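You operate a simulated robot arm through the tools that you are given. There is no shell and no other tool.

The job below is to be done with a simulated robot arm. You get a single attempt, and the scene is never put back.

JOB
Take the crucible from the green-lidded pot and tip its residue into the dish on the tiled bench.
Fine: green lid on the tiled bench meanwhile, back on the pot after; the crucible then stands in the brown rack; spill nothing.

The check looks at the end state, three seconds after you hand in, the way a careful person would. Anything else that was tipped, shoved, dropped, spilled or broken makes it a failure. A push-on lid holds only when it is set on centred and level and pressed home; a screw cap is set on level and turned clockwise until tight.

ROBOT AND FRAMES
A 7-joint arm with a three-finger gripper, fixed in place. Base frame: the origin is on the floor under the middle of its stand, x ahead of it, y to its left, z up; the work surface is at about z = 0.8. Units: m, degrees, N and s.
It reaches about 1.342 m from its shoulder. Its first joint turns from -166.0 to 166.0 degrees. Payload 2.69 kg.
The tool frame sits at the grasp point between the pads (the TCP): z along the fingers, y along the line on which they close. The tips reach 0.03 m beyond it. The gripper opens to 0.128 m; its body begins 0.117 m behind the TCP.
Orientation is told as [roll, pitch, yaw] about the base's x, y, z axes, in that order, counted from this pose: with the fingers straight down and closing along the base's y, the tool's x points along the base's -x, its y along +y and its z along -z.

CONTROLS
- The arm moves only by the tool jog_arm. Its arguments are lists of equal length, an entry for each row: "xyz": the shift along the base's x, y, z in m, a list of three; "turn": the turn, a rotation vector about the base's x, y, z in degrees, a list of three. In form: {"xyz": [[tx, ty, tz], ...], "turn": [[wx, wy, wz], ...]}. A call has 1 to 20 rows; each row is the pose to reach, as a shift and turn from the pose commanded when the call began. "gripper" is the gripper command, from -1 (shut) to 1 (fully open), values between in proportion, set as the call begins (left out, the last holds). Each row takes 0.2 s and may step no farther than 0.05 m and 8.6 degrees from the row before; otherwise, or with a gripper value out of range, the whole call is refused. Where a pose cannot be reached the arm comes as near as it can. A force on the tool above 40 N (or 10 N above the force at the start of the call, whichever is more), or a blocked arm, ends the call early, and 0.2 s more pass. The fingers move at their own pace (about 0.127 m/s each) and stop on an object; they squeeze with about 34 N. The grip force told is the motor's: it shows also when the fingers shut on nothing. Time passes only in rows, and 0.2 s behind the last, so rows that repeat a pose let the fingers close. It gives the time, the measured TCP pose, the force on the tool (base axes), the opening and the grip force at its end, in the units of the frame above (readings bear some noise), with the torque about the TCP (base axes, N m) and any sound that the robot's microphone picked up.
- Cameras (640 x 400 px; columns grow to the right, rows downward): "scene" is fixed at [0.3996, -0.6497, 1.5786]; the picture's right is [0.95, -0.32, 0.00], its down [-0.30, -0.88, -0.37] and it looks along [0.12, 0.35, -0.93] (base axes); focal length 214 px, centre (320, 200). "wrist" rides on the gripper at [0.058, 0.054, -0.131] in the tool frame; the picture's right is [-0.68, 0.74, 0.00], its down [-0.62, -0.57, -0.55] and it looks along [-0.40, -0.37, 0.84] (tool axes); focal length 234 px, centre (320, 200). There is no depth. A picture from a camera that has moved, and an enlarged one, comes with that camera's place and axes in the base frame and with its lens.
- grab_frame(camera): a new picture of that camera. The clock stands still meanwhile.
- move_column(by): moves the trunk up (or, below 0, down) by that many m; the arm rides with it, the base frame stays. It gives what a move gives, with no picture.
- inspect(camera, box): a new picture of the part [left, top, right, bottom] of that camera's present view, enlarged. The clock stands still meanwhile.
- close_job(): hands the job in; it is judged then, once.

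Places have to be worked out from the pictures, the camera data and where the tool is seen. Open the gripper and draw the arm clear of the work before you hand the job in, unless the task says otherwise.

The tools are called after "Emit:" as a command line: name --argument value ..., lists and objects as JSON in quotes. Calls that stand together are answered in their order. jog_arm: Moves the arm, as the interface text tells. Its arguments: {"type":"object","properties":{"xyz":{"type":"array"},"turn":{"type":"array"},"gripper":{"type":"number"}},"required":["xyz","turn"]} The other tools are called the same way: move_column (by) moves the trunk up or down; grab_frame (camera) takes a picture; inspect (camera, box) takes an enlarged picture of a part of a camera's view; close_job () hands the job in.

At the start:

```text
time_s: 0.0
tool_pos: [0.6409, 0.2787, 1.1451]
tool_rot: [0.0, -0.1, 0.0]
ft_force: [-0.3, -0.6, -0.2]
wrist_torque: [-0.01, 0.01, 0.02]
width: 0.1281
grip_force: 0.0
trunk travel left (down, up): [-0.15, 0.2]
```

scene: 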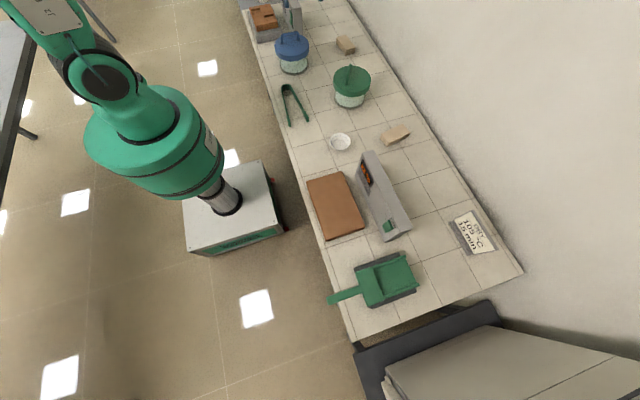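
wrist: 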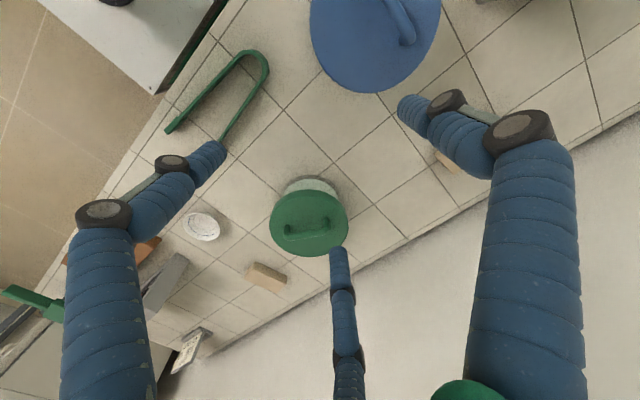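

The scene shows a green-lidded pot, a blue-lidded pot, a dish, tongs, and brown objects on a tiled bench. I'll enlarge several parts to identify them before moving.

Emit:
inspect --camera "scene" --box '[230, 0, 390, 100]'

Emit:
inspect --camera "scene" --box '[270, 60, 430, 160]'

Emit:
inspect --camera "scene" --box '[290, 120, 530, 320]'

Emit:
inspect --camera "wrist" --box '[150, 100, 410, 300]'

```text
4.00 times, centred on (310, 50) of scene
camera zoom: at [0.3996, -0.6497, 1.5786], right [0.95, -0.32, 0.0], down [-0.3, -0.88, -0.37], along [0.12, 0.35, -0.93], focal length 858 px, centre (360, 800)
```

zoom: 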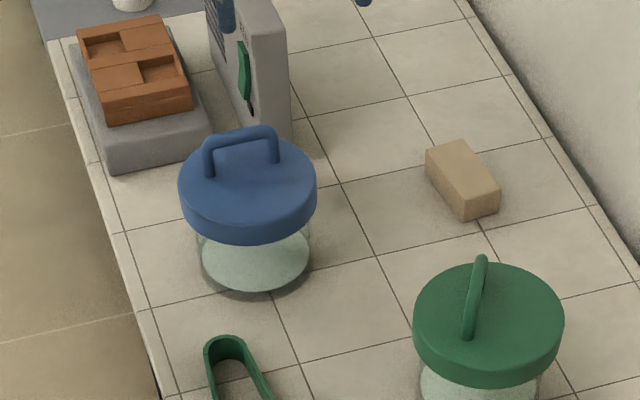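

```text
4.00 times, centred on (350, 110) of scene
camera zoom: at [0.3996, -0.6497, 1.5786], right [0.95, -0.32, 0.0], down [-0.3, -0.88, -0.37], along [0.12, 0.35, -0.93], focal length 858 px, centre (200, 560)
```

zoom: 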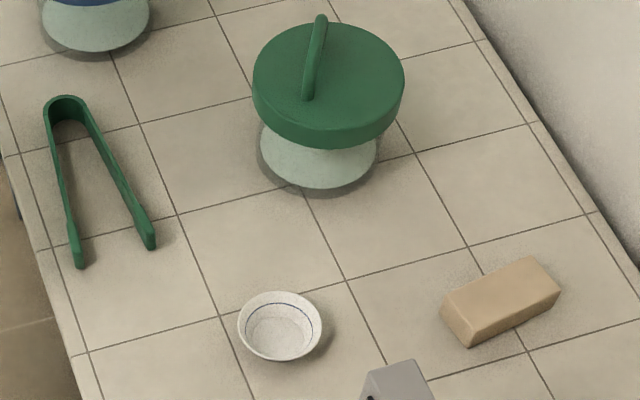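

```text
2.00 times, centred on (410, 220) of scene
camera zoom: at [0.3996, -0.6497, 1.5786], right [0.95, -0.32, 0.0], down [-0.3, -0.88, -0.37], along [0.12, 0.35, -0.93], focal length 429 px, centre (140, 160)
```

zoom: 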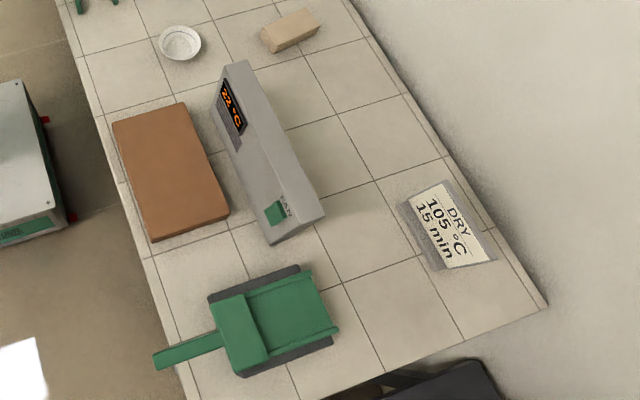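

```text
2.00 times, centred on (280, 200) of wrist
camera zoom: at [0.5819, 0.3329, 1.2757], right [0.68, 0.74, 0.0], down [0.62, -0.57, 0.55], along [0.4, -0.37, -0.84], focal length 468 px, centre (400, 200)
```

zoom: 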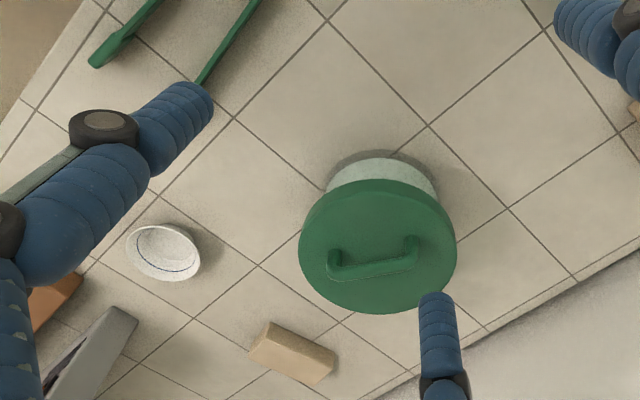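

Rough triangulation puts the green pot near (0.80, 0.10) with its lid top at about z 0.88. The lid is about 0.17 m wide, so it has to be held by its handle. I'll close the gripper in free air to learn how the fingers move.

Emit:
jog_arm --xyz '[[0, 0, 0], [0, 0, 0], [0, 0, 0], [0, 0, 0], [0, 0, 0]]' --turn '[[0, 0, 0], [0, 0, 0], [0, 0, 0], [0, 0, 0], [0, 0, 0]]' --gripper -1

Emit:
grab_frame --camera "wrist"

```text
time_s: 1.2
tool_pos: [0.6401, 0.2783, 1.1453]
tool_rot: [0.1, 0.0, 0.0]
ft_force: [0.7, 0.0, 0.0]
wrist_torque: [0.0, -0.02, 0.02]
width: 0.0021
grip_force: 31.7
trunk travel left (down, up): [-0.15, 0.2]
```

```text
taken
camera wrist: at [0.5819, 0.3329, 1.2756], right [0.68, 0.74, 0.0], down [0.62, -0.57, 0.55], along [0.4, -0.37, -0.84], focal length 234 px, centre (320, 200)
```

wrist: 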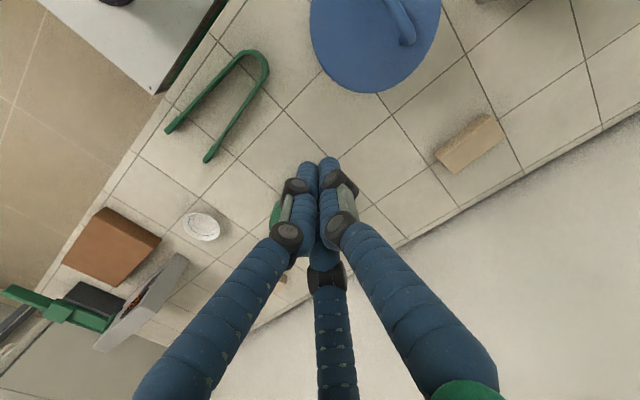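

All three fingers converge on the TCP. I'll zoom in on the fingertips to see how they meet.

Emit:
inspect --camera "wrist" --box '[240, 130, 400, 290]'

Emit:
jog_arm --xyz '[[0, 0, 0], [0, 0, 0], [0, 0, 0]]' --turn '[[0, 0, 0], [0, 0, 0], [0, 0, 0]]' --gripper -0.5

Emit:
inspect --camera "wrist" --box '[200, 100, 440, 300]'

```text
2.50 times, centred on (320, 210) of wrist
camera zoom: at [0.5819, 0.3329, 1.2756], right [0.68, 0.74, 0.0], down [0.62, -0.57, 0.55], along [0.4, -0.37, -0.84], focal length 585 px, centre (320, 175)
```

zoom: 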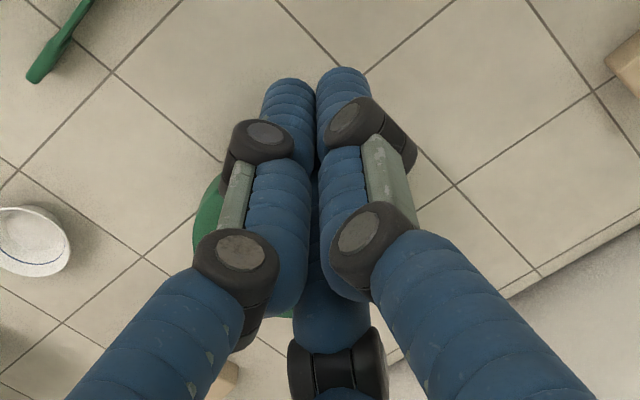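

```text
time_s: 2.0
tool_pos: [0.64, 0.2791, 1.1447]
tool_rot: [0.0, 0.1, 0.0]
ft_force: [0.5, -0.6, -0.5]
wrist_torque: [-0.03, -0.01, 0.01]
width: 0.032
grip_force: 0.0
trunk travel left (down, up): [-0.15, 0.2]
```

```text
2.00 times, centred on (320, 200) of wrist
camera zoom: at [0.5819, 0.3329, 1.2757], right [0.68, 0.74, 0.0], down [0.62, -0.57, 0.55], along [0.4, -0.37, -0.84], focal length 468 px, centre (320, 200)
```

zoom: 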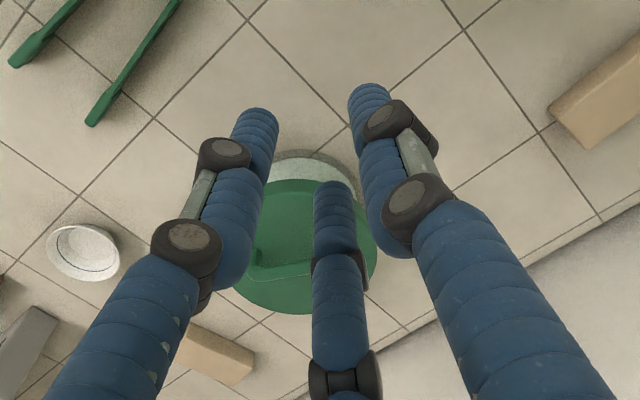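

The gripper closes radially with three fingers at 120°, with the thumb on tool +y. I'll open it and move above the green pot for a closer look at the handle.

Emit:
jog_arm --xyz '[[0.04, -0.03, 0], [0.08, -0.06, 0], [0.12, -0.1, 0], [0.16, -0.14, 0], [0.16, -0.18, 0], [0.16, -0.18, 0]]' --turn '[[0, 0, 0], [0, 0, 0], [0, 0, 0], [0, 0, 0], [0, 0, 0], [0, 0, 0]]' --gripper 1

Emit:
grab_frame --camera "wrist"

Emit:
grab_frame --camera "scene"

```text
refused: row 3 steps farther than a row can; nothing moved
```

```text
taken
camera wrist: at [0.5819, 0.3329, 1.2757], right [0.68, 0.74, 0.0], down [0.62, -0.57, 0.55], along [0.4, -0.37, -0.84], focal length 234 px, centre (320, 200)
```

wrist: 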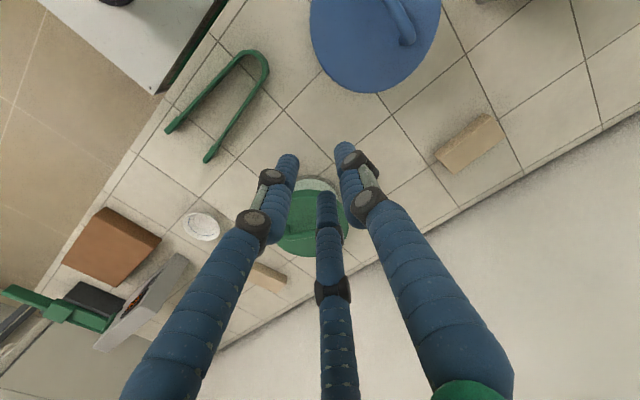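

```text
taken
```

scene: 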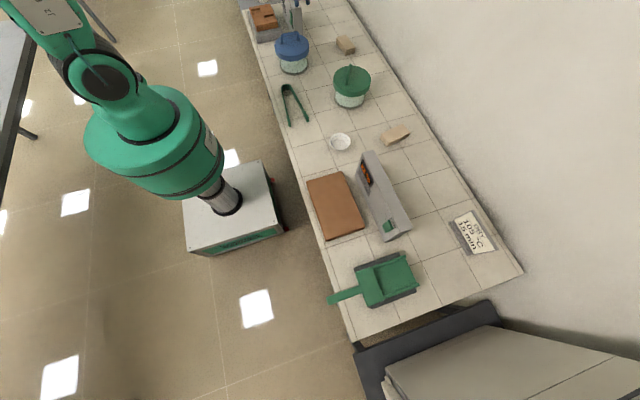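

The move was refused because row 3 was too long. I'll send it again with smaller steps.

Emit:
jog_arm --xyz '[[0.03, -0.03, 0], [0.06, -0.06, 0], [0.09, -0.09, 0], [0.12, -0.12, 0], [0.15, -0.15, 0], [0.16, -0.18, 0], [0.16, -0.18, 0]]' --turn '[[0, 0, 0], [0, 0, 0], [0, 0, 0], [0, 0, 0], [0, 0, 0], [0, 0, 0], [0, 0, 0]]' --gripper 1

Emit:
grab_frame --camera "wrist"

Emit:
grab_frame --camera "scene"

```text
time_s: 3.6
tool_pos: [0.8011, 0.0967, 1.1461]
tool_rot: [0.0, 0.0, -0.1]
ft_force: [0.1, 0.4, 0.5]
wrist_torque: [0.01, 0.03, -0.01]
width: 0.1279
grip_force: 0.1
trunk travel left (down, up): [-0.15, 0.2]
```

```text
taken
camera wrist: at [0.7424, 0.1517, 1.2762], right [0.68, 0.74, 0.0], down [0.62, -0.57, 0.55], along [0.4, -0.37, -0.84], focal length 234 px, centre (320, 200)
```

wrist: 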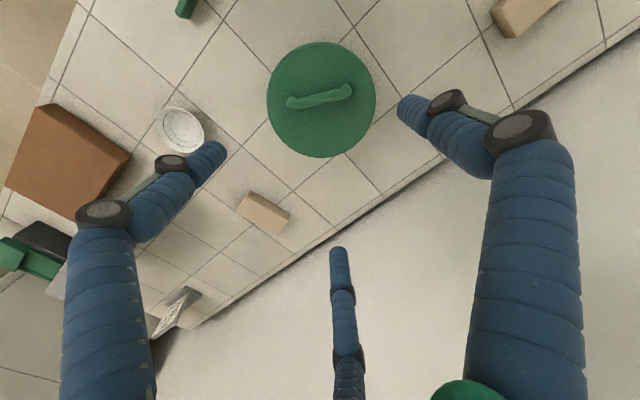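

```text
taken
```

scene: 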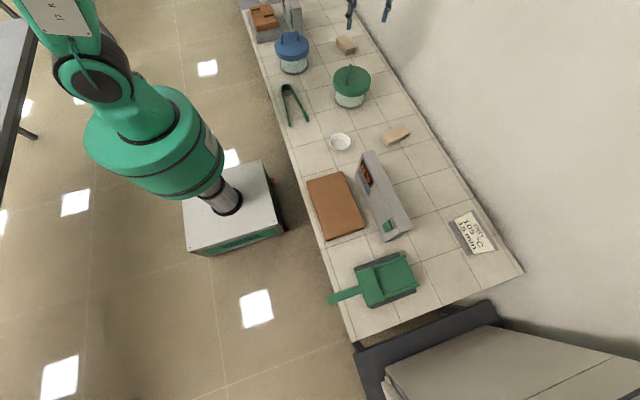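

Triangulation puts the lid top centre at about (0.79, 0.108, 0.893), with the handle running about 58° from base x. I'll zoom in for more precise measurements.

Emit:
inspect --camera "wrist" --box '[257, 35, 385, 165]'

Emit:
inspect --camera "scene" --box '[310, 50, 390, 120]'

```text
3.08 times, centred on (321, 100) of wrist
camera zoom: at [0.7424, 0.1517, 1.2762], right [0.68, 0.74, 0.0], down [0.62, -0.57, 0.55], along [0.4, -0.37, -0.84], focal length 720 px, centre (317, 508)
```

zoom: 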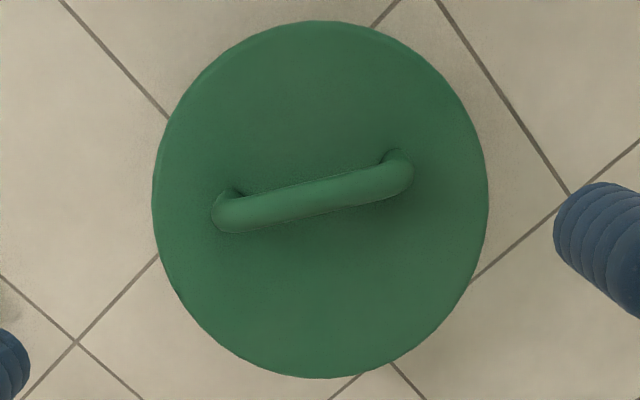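

```text
5.71 times, centred on (350, 85) of scene
camera zoom: at [0.3996, -0.6497, 1.5786], right [0.95, -0.32, 0.0], down [-0.3, -0.88, -0.37], along [0.12, 0.35, -0.93], focal length 1226 px, centre (149, 857)
```

zoom: 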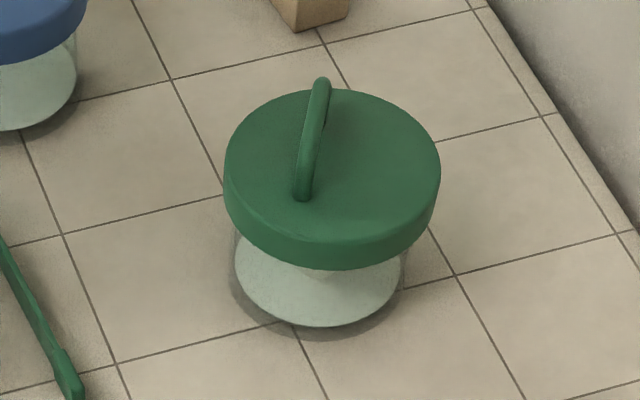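

The bar runs at about 59°, which is already perpendicular to one of the three fingers at the present yaw. I'll go lower over the handle's middle to refine its position.

Emit:
jog_arm --xyz '[[-0.008, 0.006, -0.03], [-0.016, 0.012, -0.07], [-0.016, 0.012, -0.11], [-0.016, 0.012, -0.14], [-0.016, 0.012, -0.14]]' --turn '[[0, 0, 0], [0, 0, 0], [0, 0, 0], [0, 0, 0], [0, 0, 0]]'

Emit:
grab_frame --camera "wrist"

Emit:
inspect --camera "scene" --box '[290, 20, 410, 110]'

```text
time_s: 4.8
tool_pos: [0.7852, 0.109, 1.0042]
tool_rot: [0.0, 0.0, 0.1]
ft_force: [-0.1, -0.5, -0.7]
wrist_torque: [0.01, -0.02, 0.02]
width: 0.1282
grip_force: 0.1
trunk travel left (down, up): [-0.15, 0.2]
```

```text
taken
camera wrist: at [0.7273, 0.163, 1.1348], right [0.68, 0.74, 0.0], down [0.62, -0.57, 0.55], along [0.4, -0.37, -0.84], focal length 234 px, centre (320, 200)
```

wrist: 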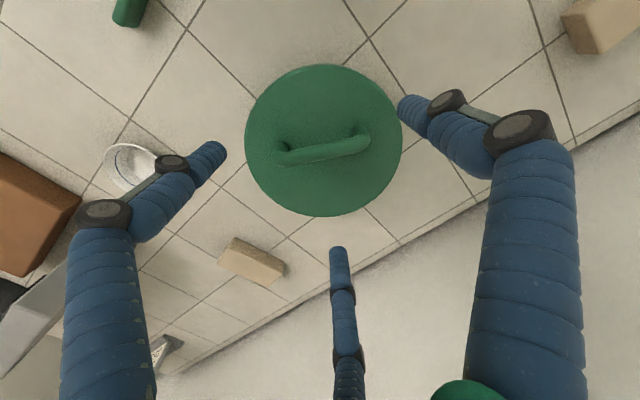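

```text
4.44 times, centred on (350, 65) of scene
camera zoom: at [0.3996, -0.6497, 1.5786], right [0.95, -0.32, 0.0], down [-0.3, -0.88, -0.37], along [0.12, 0.35, -0.93], focal length 953 px, centre (187, 800)
```

zoom: 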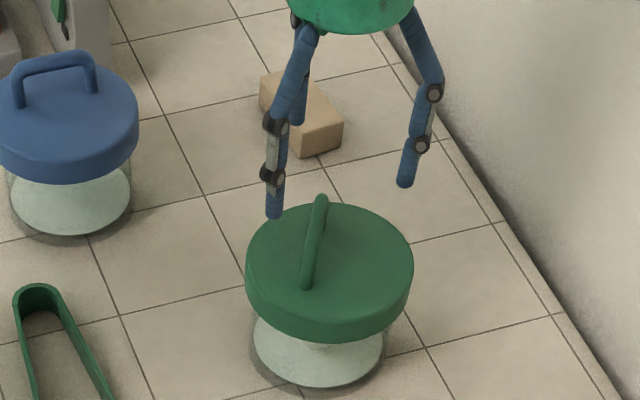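

The view has moved closer, so I'll zoom on the handle to pick out its ends precisely.

Emit:
inspect --camera "wrist" --box '[240, 60, 408, 220]'

```text
2.50 times, centred on (324, 140) of wrist
camera zoom: at [0.7273, 0.163, 1.1348], right [0.68, 0.74, 0.0], down [0.62, -0.57, 0.55], along [0.4, -0.37, -0.84], focal length 585 px, centre (310, 350)
```

zoom: 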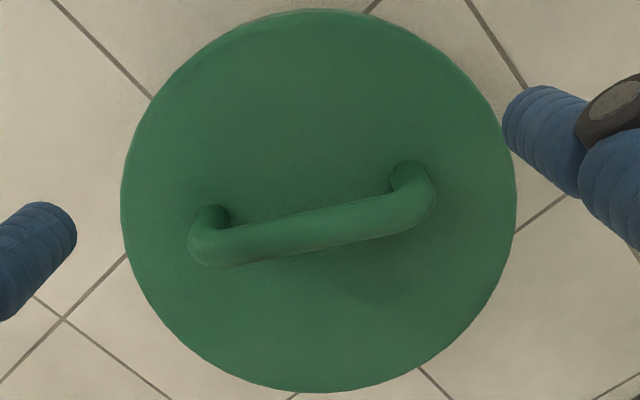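

The handle mid is at about (0.784, 0.1115, 0.933), the bar is about 13 mm thick, and the lid top is near z 0.895. I'll descend to TCP z of about 0.94 with a 2° yaw trim and the fingers half closed around the bar, then check.

Emit:
jog_arm --xyz '[[-0.004, 0.003, -0.015], [-0.004, 0.003, -0.035], [-0.004, 0.003, -0.05], [-0.004, 0.003, -0.058], [-0.004, 0.003, -0.064], [-0.004, 0.003, -0.064]]' --turn '[[0, 0, -1], [0, 0, -2], [0, 0, -2], [0, 0, -2], [0, 0, -2], [0, 0, -2]]'

Emit:
jog_arm --xyz '[[0, 0, 0], [0, 0, 0], [0, 0, 0]]' --turn '[[0, 0, 0], [0, 0, 0], [0, 0, 0]]' --gripper -0.3

Emit:
grab_frame --camera "wrist"

Emit:
inspect --camera "scene" --box '[310, 40, 400, 110]'

```text
time_s: 6.2
tool_pos: [0.7801, 0.1137, 0.9425]
tool_rot: [0.0, 0.0, -2.0]
ft_force: [0.0, 0.1, -1.0]
wrist_torque: [-0.03, 0.04, 0.01]
width: 0.1278
grip_force: 0.1
trunk travel left (down, up): [-0.15, 0.2]
```

```text
time_s: 7.0
tool_pos: [0.7794, 0.1138, 0.9427]
tool_rot: [-0.1, 0.1, -2.0]
ft_force: [-0.1, -0.3, -0.6]
wrist_torque: [-0.02, -0.02, 0.0]
width: 0.0452
grip_force: 0.0
trunk travel left (down, up): [-0.15, 0.2]
```

```text
taken
camera wrist: at [0.7233, 0.1699, 1.0724], right [0.7, 0.71, 0.0], down [0.6, -0.59, 0.55], along [0.39, -0.39, -0.84], focal length 234 px, centre (320, 200)
```

wrist: 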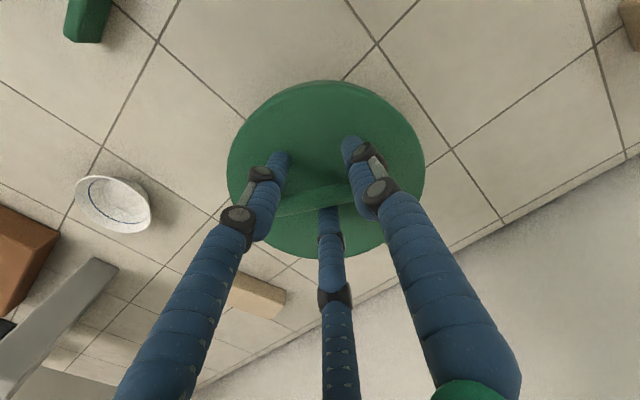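

```text
5.71 times, centred on (355, 75) of scene
camera zoom: at [0.3996, -0.6497, 1.5786], right [0.95, -0.32, 0.0], down [-0.3, -0.88, -0.37], along [0.12, 0.35, -0.93], focal length 1226 px, centre (120, 914)
```

zoom: 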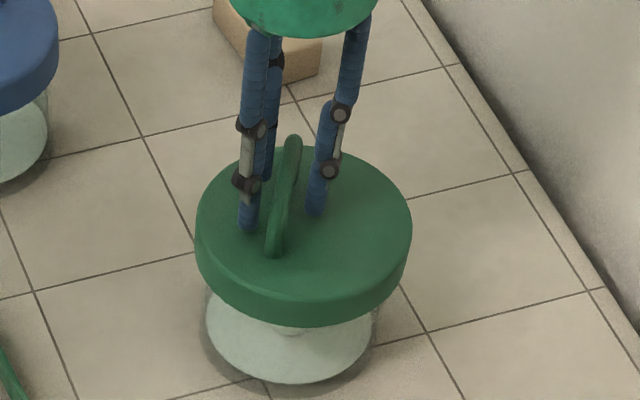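

The fingers straddle the bar, two on one side and one on the other. I'll zoom to check clearance and centring before closing.

Emit:
inspect --camera "wrist" --box '[240, 110, 400, 250]'

Emit:
jog_arm --xyz '[[0, 0, 0], [0, 0, 0]]' --turn '[[0, 0, 0], [0, 0, 0]]' --gripper -0.5

Emit:
inspect --camera "wrist" --box '[240, 110, 400, 250]'

Emit:
inspect --camera "scene" --box '[330, 50, 380, 90]'

```text
2.86 times, centred on (320, 180) of wrist
camera zoom: at [0.7233, 0.1699, 1.0724], right [0.7, 0.71, 0.0], down [0.6, -0.59, 0.55], along [0.39, -0.39, -0.84], focal length 669 px, centre (320, 257)
```

zoom: 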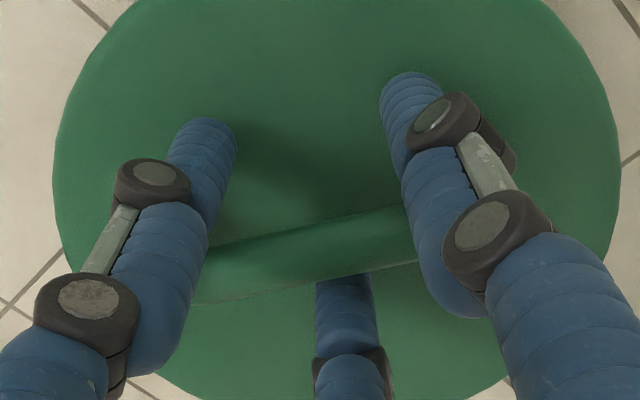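

```text
time_s: 7.6
tool_pos: [0.78, 0.1131, 0.9418]
tool_rot: [0.0, -0.1, -2.0]
ft_force: [0.6, 0.0, 0.1]
wrist_torque: [-0.03, -0.01, 0.01]
width: 0.0318
grip_force: 0.2
trunk travel left (down, up): [-0.15, 0.2]
```

```text
2.86 times, centred on (320, 180) of wrist
camera zoom: at [0.7233, 0.1699, 1.0724], right [0.7, 0.71, 0.0], down [0.6, -0.59, 0.55], along [0.39, -0.39, -0.84], focal length 669 px, centre (320, 257)
```

zoom: 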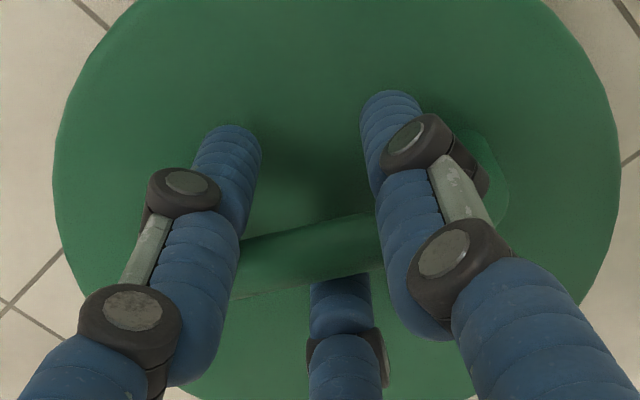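

```text
10.00 times, centred on (355, 70) of scene
camera zoom: at [0.3996, -0.6497, 1.5786], right [0.95, -0.32, 0.0], down [-0.3, -0.88, -0.37], along [0.12, 0.35, -0.93], focal length 2145 px, centre (-30, 1500)
```

zoom: 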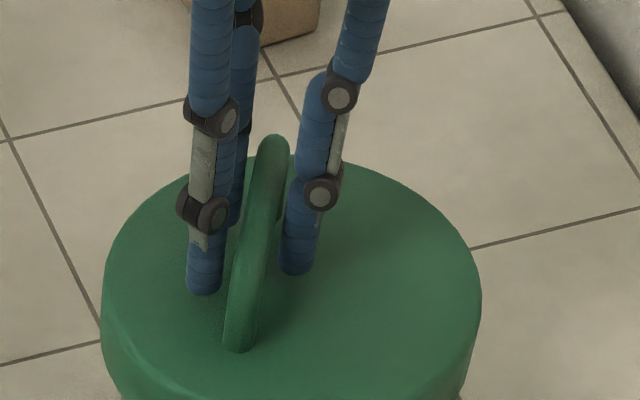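

The fingers sit close to the bar on both sides with the bar roughly centred. I'll close fully to grip it.

Emit:
jog_arm --xyz '[[0, 0, 0], [0, 0, 0], [0, 0, 0], [0, 0, 0]]' --turn '[[0, 0, 0], [0, 0, 0], [0, 0, 0], [0, 0, 0]]' --gripper -1

Emit:
inspect --camera "wrist" --box '[240, 110, 400, 250]'

Emit:
inspect --camera "scene" --box '[310, 40, 400, 110]'

```text
time_s: 8.6
tool_pos: [0.7786, 0.1133, 0.9414]
tool_rot: [-0.1, -0.1, -2.0]
ft_force: [-0.3, 0.6, 0.1]
wrist_torque: [0.06, 0.05, -0.01]
width: 0.0211
grip_force: 33.7
trunk travel left (down, up): [-0.15, 0.2]
```

```text
2.86 times, centred on (320, 180) of wrist
camera zoom: at [0.7233, 0.1699, 1.0722], right [0.7, 0.71, 0.0], down [0.6, -0.59, 0.55], along [0.39, -0.39, -0.84], focal length 669 px, centre (320, 257)
```

zoom: 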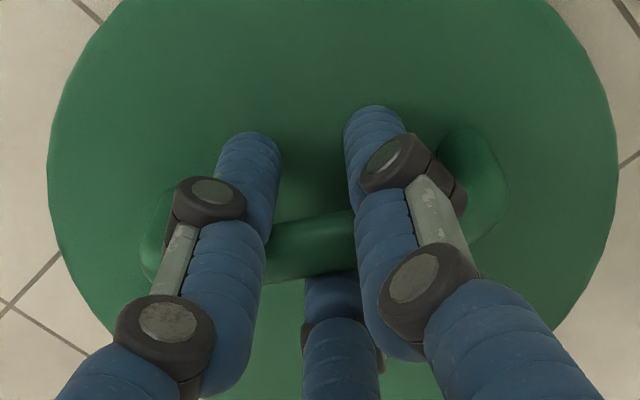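

```text
5.71 times, centred on (355, 75) of scene
camera zoom: at [0.3996, -0.6497, 1.5786], right [0.95, -0.32, 0.0], down [-0.3, -0.88, -0.37], along [0.12, 0.35, -0.93], focal length 1226 px, centre (120, 914)
```

zoom: 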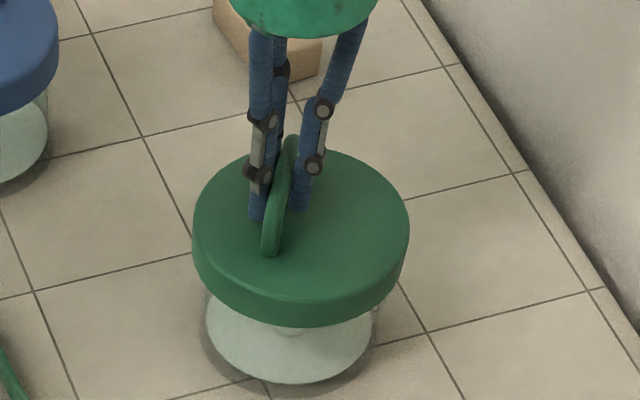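

The grip holds at 21 mm width and the lid shifted only about 2 mm. I'll lift slowly straight up and watch the force.

Emit:
jog_arm --xyz '[[0, 0, 0.005], [0, 0, 0.01], [0, 0, 0.015], [0, 0, 0.02]]' --turn '[[0, 0, 0], [0, 0, 0], [0, 0, 0], [0, 0, 0]]'

Emit:
inspect --camera "scene" --box '[310, 40, 400, 110]'

```text
time_s: 9.6
tool_pos: [0.7806, 0.113, 0.9617]
tool_rot: [0.0, 0.1, -1.9]
ft_force: [-0.1, 0.7, -2.5]
wrist_torque: [0.0, 0.02, 0.01]
width: 0.0209
grip_force: 33.8
trunk travel left (down, up): [-0.15, 0.2]
```

```text
5.71 times, centred on (355, 75) of scene
camera zoom: at [0.3996, -0.6497, 1.5786], right [0.95, -0.32, 0.0], down [-0.3, -0.88, -0.37], along [0.12, 0.35, -0.93], focal length 1226 px, centre (120, 914)
```

zoom: 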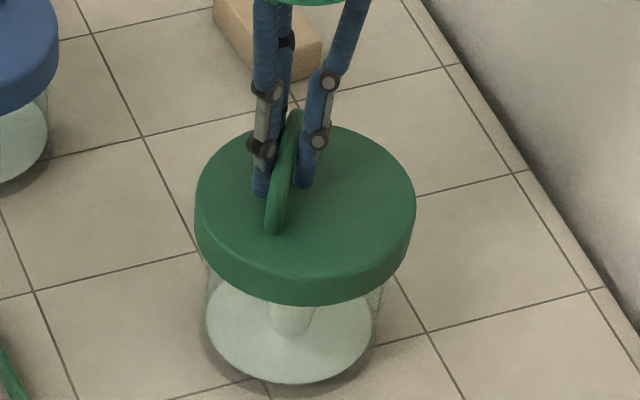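

The lid came up cleanly at about 2.5 N, and the pot stayed put with a white crucible visible inside. I'll raise it further and carry it to the clear bench area near (0.80, 0.33).

Emit:
jog_arm --xyz '[[0, 0, 0.02], [0, 0, 0.05], [0, 0, 0.08], [0, 0, 0.1], [0, 0.03, 0.1], [0.005, 0.065, 0.1], [0.01, 0.1, 0.1], [0.01, 0.135, 0.1], [0.01, 0.17, 0.1], [0.01, 0.2, 0.1], [0.01, 0.222, 0.1], [0.01, 0.222, 0.1]]' --turn '[[0, 0, 0], [0, 0, 0], [0, 0, 0], [0, 0, 0], [0, 0, 0], [0, 0, 0], [0, 0, 0], [0, 0, 0], [0, 0, 0], [0, 0, 0], [0, 0, 0], [0, 0, 0]]'

Emit:
grab_frame --camera "wrist"

Emit:
inspect --camera "scene" --box '[240, 0, 440, 125]'

```text
time_s: 12.2
tool_pos: [0.7883, 0.3357, 1.0626]
tool_rot: [0.0, 0.1, -2.1]
ft_force: [0.3, -0.4, -1.3]
wrist_torque: [-0.01, 0.03, -0.01]
width: 0.021
grip_force: 33.9
trunk travel left (down, up): [-0.15, 0.2]
```

```text
taken
camera wrist: at [0.7331, 0.3921, 1.1926], right [0.7, 0.71, 0.0], down [0.6, -0.59, 0.55], along [0.39, -0.39, -0.84], focal length 234 px, centre (320, 200)
```

wrist: 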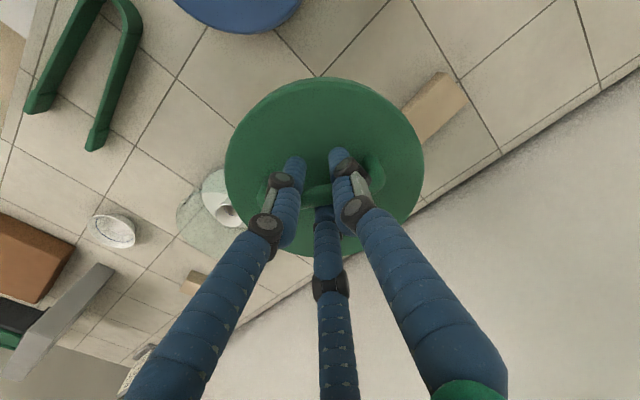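

```text
3.20 times, centred on (340, 62) of scene
camera zoom: at [0.3996, -0.6497, 1.5786], right [0.95, -0.32, 0.0], down [-0.3, -0.88, -0.37], along [0.12, 0.35, -0.93], focal length 686 px, centre (256, 640)
```

zoom: 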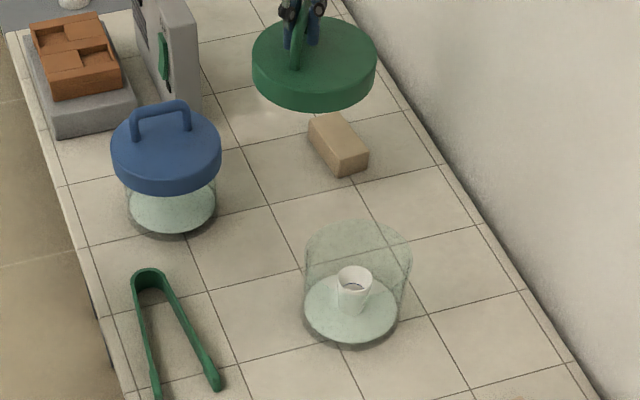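

The jar is open, with a white crucible standing in the middle of it. The spot below me is clear of the block and the blue pot, so I'll lower the lid in stages.

Emit:
jog_arm --xyz '[[0, 0, -0.04], [0, 0, -0.08], [0, 0, -0.12], [0, 0, -0.15], [0, 0, -0.16], [0, 0, -0.16]]' --turn '[[0, 0, 0], [0, 0, 0], [0, 0, 0], [0, 0, 0], [0, 0, 0], [0, 0, 0]]'

Emit:
inspect --camera "scene" --box '[260, 0, 420, 110]'

Emit:
grab_frame --camera "wrist"

```text
time_s: 13.6
tool_pos: [0.7883, 0.3359, 0.9017]
tool_rot: [0.0, 0.0, -2.0]
ft_force: [-0.1, 0.7, -1.8]
wrist_torque: [0.02, -0.04, -0.02]
width: 0.0213
grip_force: 34.0
trunk travel left (down, up): [-0.15, 0.2]
```

```text
3.64 times, centred on (340, 55) of scene
camera zoom: at [0.3996, -0.6497, 1.5786], right [0.95, -0.32, 0.0], down [-0.3, -0.88, -0.37], along [0.12, 0.35, -0.93], focal length 780 px, centre (247, 727)
```

zoom: 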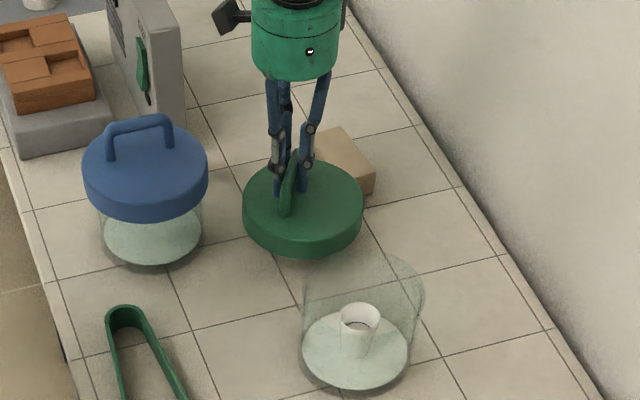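

```text
taken
camera wrist: at [0.7318, 0.3918, 1.032], right [0.7, 0.71, 0.0], down [0.6, -0.59, 0.55], along [0.39, -0.39, -0.84], focal length 234 px, centre (320, 200)
```

wrist: 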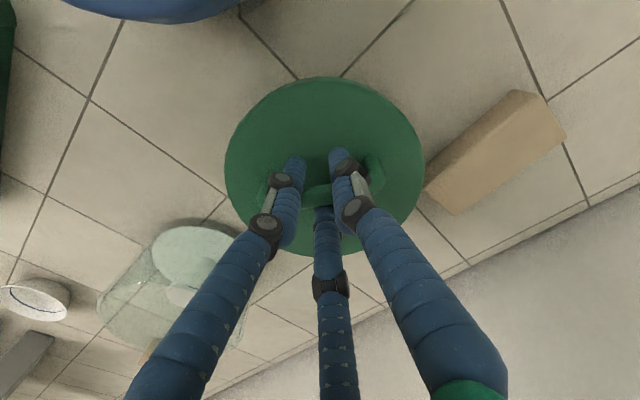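

I'll shift 1 cm away from the block for margin, then creep down in small steps and watch the vertical force.

Emit:
jog_arm --xyz '[[-0.006, -0.003, -0.002], [-0.012, -0.005, -0.006], [-0.012, -0.005, -0.01], [-0.012, -0.005, -0.012]]' --turn '[[0, 0, 0], [0, 0, 0], [0, 0, 0], [0, 0, 0]]'

Emit:
jog_arm --xyz '[[0, 0, -0.002], [0, 0, -0.004]]' --turn '[[0, 0, 0], [0, 0, 0]]'

Emit:
jog_arm --xyz '[[0, 0, -0.002], [0, 0, -0.004]]' --turn '[[0, 0, 0], [0, 0, 0]]'

```text
time_s: 14.6
tool_pos: [0.7755, 0.332, 0.8897]
tool_rot: [0.1, 0.1, -2.0]
ft_force: [0.4, -1.0, -1.8]
wrist_torque: [-0.01, 0.03, -0.01]
width: 0.0209
grip_force: 33.7
trunk travel left (down, up): [-0.15, 0.2]
```

```text
time_s: 15.2
tool_pos: [0.7773, 0.3311, 0.8856]
tool_rot: [0.0, 0.0, -2.0]
ft_force: [-0.3, -0.3, -0.6]
wrist_torque: [0.02, 0.04, 0.02]
width: 0.0212
grip_force: 34.0
trunk travel left (down, up): [-0.15, 0.2]
```

```text
time_s: 15.8
tool_pos: [0.7773, 0.3298, 0.8811]
tool_rot: [0.0, 0.0, -2.0]
ft_force: [0.0, 0.1, -2.1]
wrist_torque: [-0.03, 0.04, 0.02]
width: 0.021
grip_force: 34.1
trunk travel left (down, up): [-0.15, 0.2]
```

There's no contact yet at TCP z 0.881, and the force is still just the lid's weight. I'll continue in 2 mm steps.

Emit:
jog_arm --xyz '[[0, 0, -0.001], [0, 0, -0.002]]' --turn '[[0, 0, 0], [0, 0, 0]]'

Emit:
jog_arm --xyz '[[0, 0, -0.001], [0, 0, -0.002]]' --turn '[[0, 0, 0], [0, 0, 0]]'

Emit:
inspect --camera "scene" --box '[290, 0, 390, 80]'

```text
time_s: 16.4
tool_pos: [0.7775, 0.3315, 0.8794]
tool_rot: [0.1, 0.0, -2.0]
ft_force: [-0.3, 0.5, -0.3]
wrist_torque: [0.03, 0.02, 0.0]
width: 0.021
grip_force: 34.2
trunk travel left (down, up): [-0.15, 0.2]
```

```text
time_s: 17.0
tool_pos: [0.7766, 0.3315, 0.8782]
tool_rot: [0.0, 0.0, -1.9]
ft_force: [-0.9, -0.4, -1.4]
wrist_torque: [-0.01, 0.0, -0.02]
width: 0.0211
grip_force: 34.0
trunk travel left (down, up): [-0.15, 0.2]
```

```text
5.00 times, centred on (340, 40) of scene
camera zoom: at [0.3996, -0.6497, 1.5786], right [0.95, -0.32, 0.0], down [-0.3, -0.88, -0.37], along [0.12, 0.35, -0.93], focal length 1072 px, centre (220, 1000)
```

zoom: 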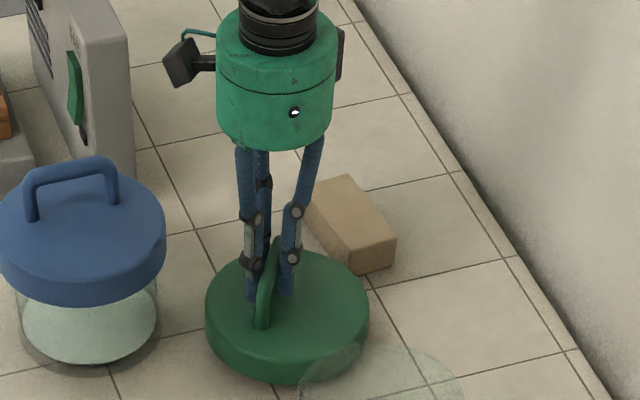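

The lid is still slightly above the bench. I'll keep stepping down.

Emit:
jog_arm --xyz '[[0, 0, -0.001], [0, 0, -0.002]]' --turn '[[0, 0, 0], [0, 0, 0]]'

Emit:
jog_arm --xyz '[[0, 0, -0.001], [0, 0, -0.002]]' --turn '[[0, 0, 0], [0, 0, 0]]'

Emit:
jog_arm --xyz '[[0, 0, -0.001], [0, 0, -0.002]]' --turn '[[0, 0, 0], [0, 0, 0]]'

```text
time_s: 17.6
tool_pos: [0.778, 0.3308, 0.8752]
tool_rot: [-0.1, -0.1, -2.1]
ft_force: [-0.1, 0.7, -1.2]
wrist_torque: [0.0, 0.03, 0.0]
width: 0.0211
grip_force: 33.7
trunk travel left (down, up): [-0.15, 0.2]
```

```text
time_s: 18.2
tool_pos: [0.7772, 0.3294, 0.8733]
tool_rot: [0.0, 0.0, -2.0]
ft_force: [0.1, -0.8, -1.4]
wrist_torque: [0.01, 0.0, -0.01]
width: 0.0213
grip_force: 34.2
trunk travel left (down, up): [-0.15, 0.2]
```

```text
time_s: 18.8
tool_pos: [0.7776, 0.3298, 0.8699]
tool_rot: [0.0, 0.0, -2.0]
ft_force: [-0.1, -0.1, -1.6]
wrist_torque: [0.03, 0.04, -0.04]
width: 0.021
grip_force: 34.5
trunk travel left (down, up): [-0.15, 0.2]
```

There's still no contact at about 0.871. I'll keep creeping down, one reading at a time.

Emit:
jog_arm --xyz '[[0, 0, -0.001], [0, 0, -0.002]]' --turn '[[0, 0, 0], [0, 0, 0]]'

Emit:
jog_arm --xyz '[[0, 0, -0.001], [0, 0, -0.002]]' --turn '[[0, 0, 0], [0, 0, 0]]'

Emit:
inspect --camera "scene" --box '[310, 20, 370, 80]'

```text
time_s: 19.4
tool_pos: [0.7764, 0.3298, 0.8694]
tool_rot: [0.0, 0.0, -2.1]
ft_force: [0.1, -0.4, -1.3]
wrist_torque: [0.0, 0.0, -0.02]
width: 0.021
grip_force: 33.3
trunk travel left (down, up): [-0.15, 0.2]
```

```text
time_s: 20.0
tool_pos: [0.777, 0.331, 0.8668]
tool_rot: [0.0, 0.0, -2.0]
ft_force: [0.5, 0.6, -1.9]
wrist_torque: [0.0, 0.01, -0.01]
width: 0.0213
grip_force: 34.4
trunk travel left (down, up): [-0.15, 0.2]
```

```text
6.67 times, centred on (340, 50) of scene
camera zoom: at [0.3996, -0.6497, 1.5786], right [0.95, -0.32, 0.0], down [-0.3, -0.88, -0.37], along [0.12, 0.35, -0.93], focal length 1430 px, centre (187, 1200)
```

zoom: 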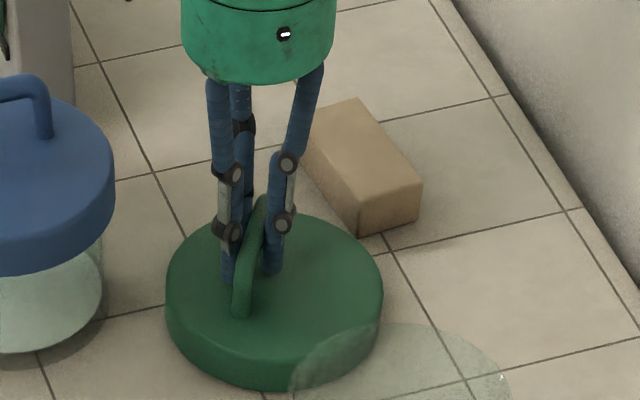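

It still reads as just the lid's weight. I'll continue in 2 mm steps.

Emit:
jog_arm --xyz '[[0, 0, -0.001], [0, 0, -0.002]]' --turn '[[0, 0, 0], [0, 0, 0]]'

Emit:
jog_arm --xyz '[[0, 0, -0.001], [0, 0, -0.002]]' --turn '[[0, 0, 0], [0, 0, 0]]'

Emit:
jog_arm --xyz '[[0, 0, -0.001], [0, 0, -0.002]]' --turn '[[0, 0, 0], [0, 0, 0]]'

```text
time_s: 20.6
tool_pos: [0.778, 0.3312, 0.8655]
tool_rot: [0.0, 0.1, -2.1]
ft_force: [0.1, 0.5, -0.2]
wrist_torque: [-0.09, -0.15, 0.01]
width: 0.0212
grip_force: 34.4
trunk travel left (down, up): [-0.15, 0.2]
```

```text
time_s: 21.2
tool_pos: [0.7788, 0.3316, 0.8637]
tool_rot: [0.0, 0.0, -2.0]
ft_force: [0.3, 0.3, -0.2]
wrist_torque: [-0.07, -0.09, 0.01]
width: 0.0212
grip_force: 33.4
trunk travel left (down, up): [-0.15, 0.2]
```

```text
time_s: 21.8
tool_pos: [0.7787, 0.3313, 0.8621]
tool_rot: [0.0, 0.0, -2.0]
ft_force: [-2.4, 1.9, 12.8]
wrist_torque: [-0.85, 0.45, -0.09]
width: 0.0212
grip_force: 33.8
trunk travel left (down, up): [-0.15, 0.2]
```

The lid is resting on the bench, with 12.8 N at TCP z 0.862. I'll relieve the press by 1.5 mm and open the gripper.

Emit:
jog_arm --xyz '[[0, 0, 0.001], [0, 0, 0.0015], [0, 0, 0.0015]]' --turn '[[0, 0, 0], [0, 0, 0], [0, 0, 0]]'

Emit:
jog_arm --xyz '[[0, 0, 0], [0, 0, 0], [0, 0, 0], [0, 0, 0]]' --turn '[[0, 0, 0], [0, 0, 0], [0, 0, 0], [0, 0, 0]]' --gripper 0

Emit:
jog_arm --xyz '[[0, 0, 0.02], [0, 0, 0.05], [0, 0, 0.09], [0, 0, 0.13], [0, 0, 0.17], [0, 0, 0.2], [0, 0, 0.2]]' --turn '[[0, 0, 0], [0, 0, 0], [0, 0, 0], [0, 0, 0], [0, 0, 0], [0, 0, 0], [0, 0, 0]]'

Emit:
grab_frame --camera "wrist"

Emit:
inspect --camera "scene" --box '[260, 0, 420, 110]'

```text
time_s: 22.6
tool_pos: [0.7784, 0.3309, 0.863]
tool_rot: [0.1, 0.0, -2.0]
ft_force: [-0.2, 3.3, 6.7]
wrist_torque: [0.29, -0.22, -0.03]
width: 0.0211
grip_force: 34.0
trunk travel left (down, up): [-0.15, 0.2]
```

```text
time_s: 23.6
tool_pos: [0.7778, 0.3313, 0.862]
tool_rot: [0.0, -0.1, -2.0]
ft_force: [0.5, -0.6, 0.2]
wrist_torque: [0.01, -0.02, -0.01]
width: 0.0643
grip_force: 0.1
trunk travel left (down, up): [-0.15, 0.2]
```

```text
time_s: 25.2
tool_pos: [0.7778, 0.331, 1.0613]
tool_rot: [0.0, 0.1, -1.9]
ft_force: [-0.2, -0.6, 0.5]
wrist_torque: [0.01, -0.04, 0.02]
width: 0.0638
grip_force: 0.0
trunk travel left (down, up): [-0.15, 0.2]
```

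```text
taken
camera wrist: at [0.7219, 0.3881, 1.1925], right [0.7, 0.71, 0.0], down [0.6, -0.59, 0.55], along [0.39, -0.39, -0.84], focal length 234 px, centre (320, 200)
```

wrist: 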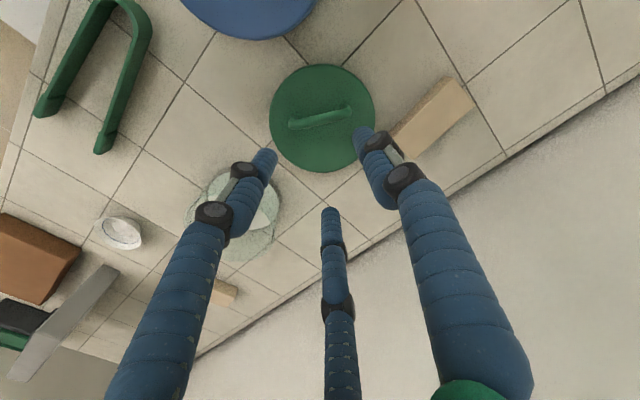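

```text
3.64 times, centred on (340, 55) of scene
camera zoom: at [0.3996, -0.6497, 1.5786], right [0.95, -0.32, 0.0], down [-0.3, -0.88, -0.37], along [0.12, 0.35, -0.93], focal length 780 px, centre (247, 727)
```

zoom: 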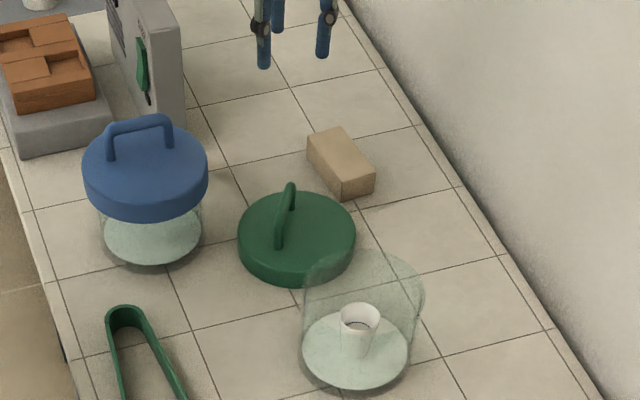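

The lid sits flat on the bench. I'll move above the jar to look at the crucible inside.

Emit:
jog_arm --xyz '[[0, -0.04, 0.01], [0, -0.08, 0.02], [0.003, -0.12, 0.02], [0.006, -0.16, 0.02], [0.01, -0.2, 0.02], [0.01, -0.221, 0.02], [0.01, -0.221, 0.02]]' --turn '[[0, 0, 0], [0, 0, 0], [0, 0, 0], [0, 0, 0], [0, 0, 0], [0, 0, 0], [0, 0, 0]]' --gripper 1

Emit:
grab_frame --camera "wrist"

Emit:
inspect --camera "wrist" --box '[240, 50, 410, 200]'

Emit:
inspect --camera "scene" --box '[320, 50, 390, 120]'

```text
time_s: 26.8
tool_pos: [0.7885, 0.1085, 1.0822]
tool_rot: [0.0, 0.0, -2.0]
ft_force: [0.1, -0.3, 0.4]
wrist_torque: [0.04, 0.0, -0.01]
width: 0.1279
grip_force: 0.0
trunk travel left (down, up): [-0.15, 0.2]
```

```text
taken
camera wrist: at [0.7314, 0.1657, 1.2132], right [0.7, 0.71, 0.0], down [0.6, -0.59, 0.55], along [0.39, -0.38, -0.84], focal length 234 px, centre (320, 200)
```

wrist: 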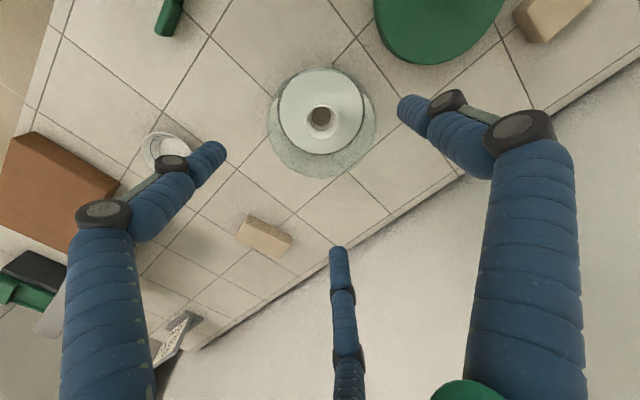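

```text
2.67 times, centred on (325, 125) of wrist
camera zoom: at [0.7314, 0.1657, 1.2132], right [0.7, 0.71, 0.0], down [0.6, -0.59, 0.55], along [0.39, -0.38, -0.84], focal length 624 px, centre (307, 400)
```

zoom: 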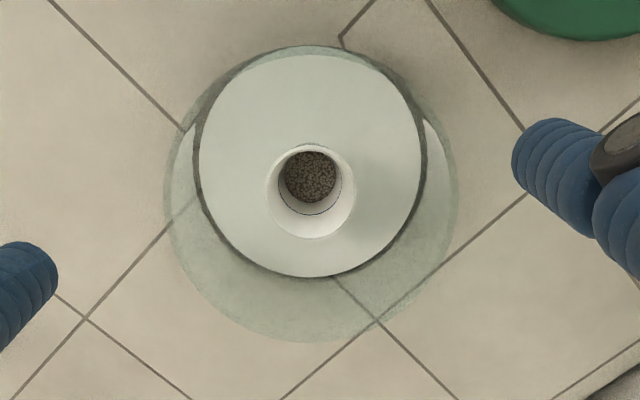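

```text
5.71 times, centred on (355, 85) of scene
camera zoom: at [0.3996, -0.6497, 1.5786], right [0.95, -0.32, 0.0], down [-0.3, -0.88, -0.37], along [0.12, 0.35, -0.93], focal length 1226 px, centre (120, 857)
```

zoom: 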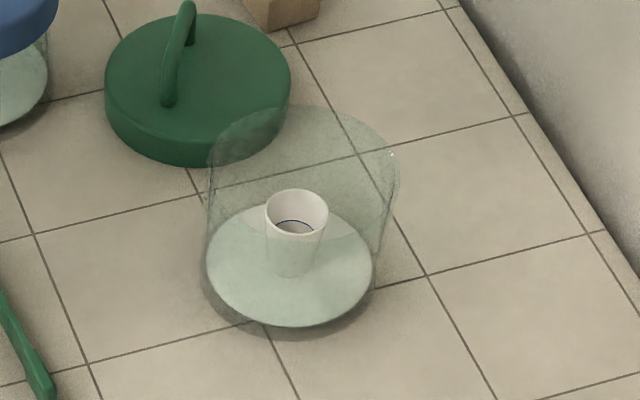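

The crucible (about 49 mm at the top, tapered, rim near z 0.865) stands in the middle of the jar and holds brown granules. Before picking it up, I'll do a dry run of the pouring pose over the dish with the empty gripper to check reach and clearance.

Emit:
jog_arm --xyz '[[-0.02, -0.036, 0.015], [-0.04, -0.072, 0.03], [-0.06, -0.108, 0.045], [-0.08, -0.144, 0.06], [-0.1, -0.18, 0.075], [-0.115, -0.216, 0.09], [-0.128, -0.25, 0.1], [-0.128, -0.25, 0.118], [-0.128, -0.25, 0.118]]' --turn '[[0, 0, 0], [0, 0, 0], [0, 0, 0], [0, 0, 0], [0, 0, 0], [0, 0, 0], [0, 0, 0], [0, 0, 0], [0, 0, 0]]' --gripper 0

Emit:
jog_arm --xyz '[[0, 0, 0], [0, 0, 0], [0, 0, 0], [0, 0, 0], [0, 0, 0], [0, 0, 0], [0, 0, 0], [0, 0, 0], [0, 0, 0], [0, 0, 0], [0, 0, 0], [0, 0, 0], [0, 0, 0]]' --turn '[[0, 0, -8.4], [0, 0, -16.8], [0, 0, -25.2], [0, 0, -33.6], [0, 0, -42], [0, 0, -50.4], [0, 0, -58.8], [0, 0, -67.2], [0, 0, -75.6], [0, 0, -84], [0, 0, -92.4], [0, 0, -98], [0, 0, -98]]'

Emit:
grab_frame --camera "scene"

Emit:
grab_frame --camera "wrist"

```text
time_s: 28.8
tool_pos: [0.6598, -0.1387, 1.202]
tool_rot: [0.0, 0.0, -2.0]
ft_force: [0.3, 0.7, 0.6]
wrist_torque: [-0.01, 0.02, 0.02]
width: 0.0641
grip_force: 0.0
trunk travel left (down, up): [-0.15, 0.2]
```

```text
time_s: 31.6
tool_pos: [0.6589, -0.1406, 1.2009]
tool_rot: [0.0, 0.0, -100.1]
ft_force: [-0.5, -0.5, 0.1]
wrist_torque: [0.0, -0.02, 0.01]
width: 0.064
grip_force: 0.1
trunk travel left (down, up): [-0.15, 0.2]
```

```text
taken
```

scene: 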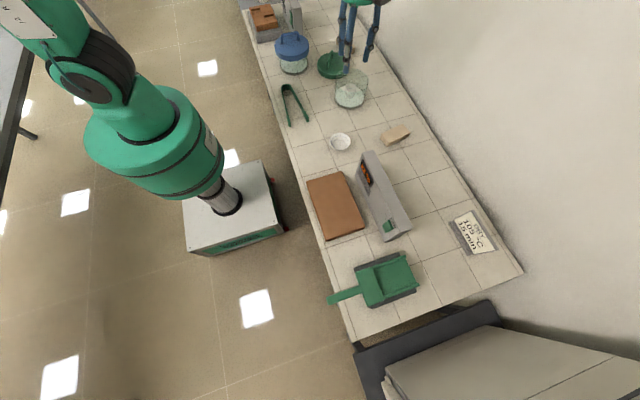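

```text
taken
camera wrist: at [0.7226, -0.092, 1.3314], right [0.61, -0.79, 0.0], down [-0.66, -0.51, 0.55], along [-0.44, -0.33, -0.84], focal length 234 px, centre (320, 200)
```

wrist: 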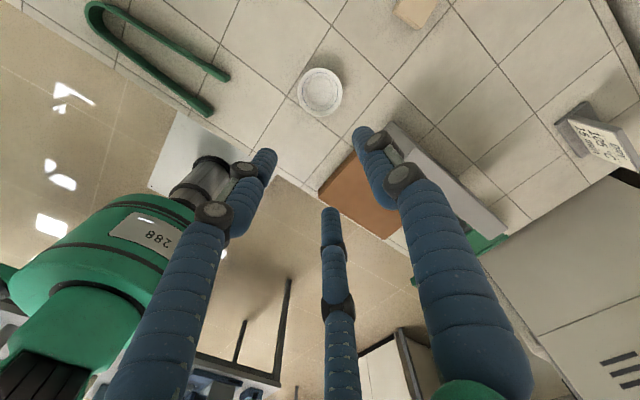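

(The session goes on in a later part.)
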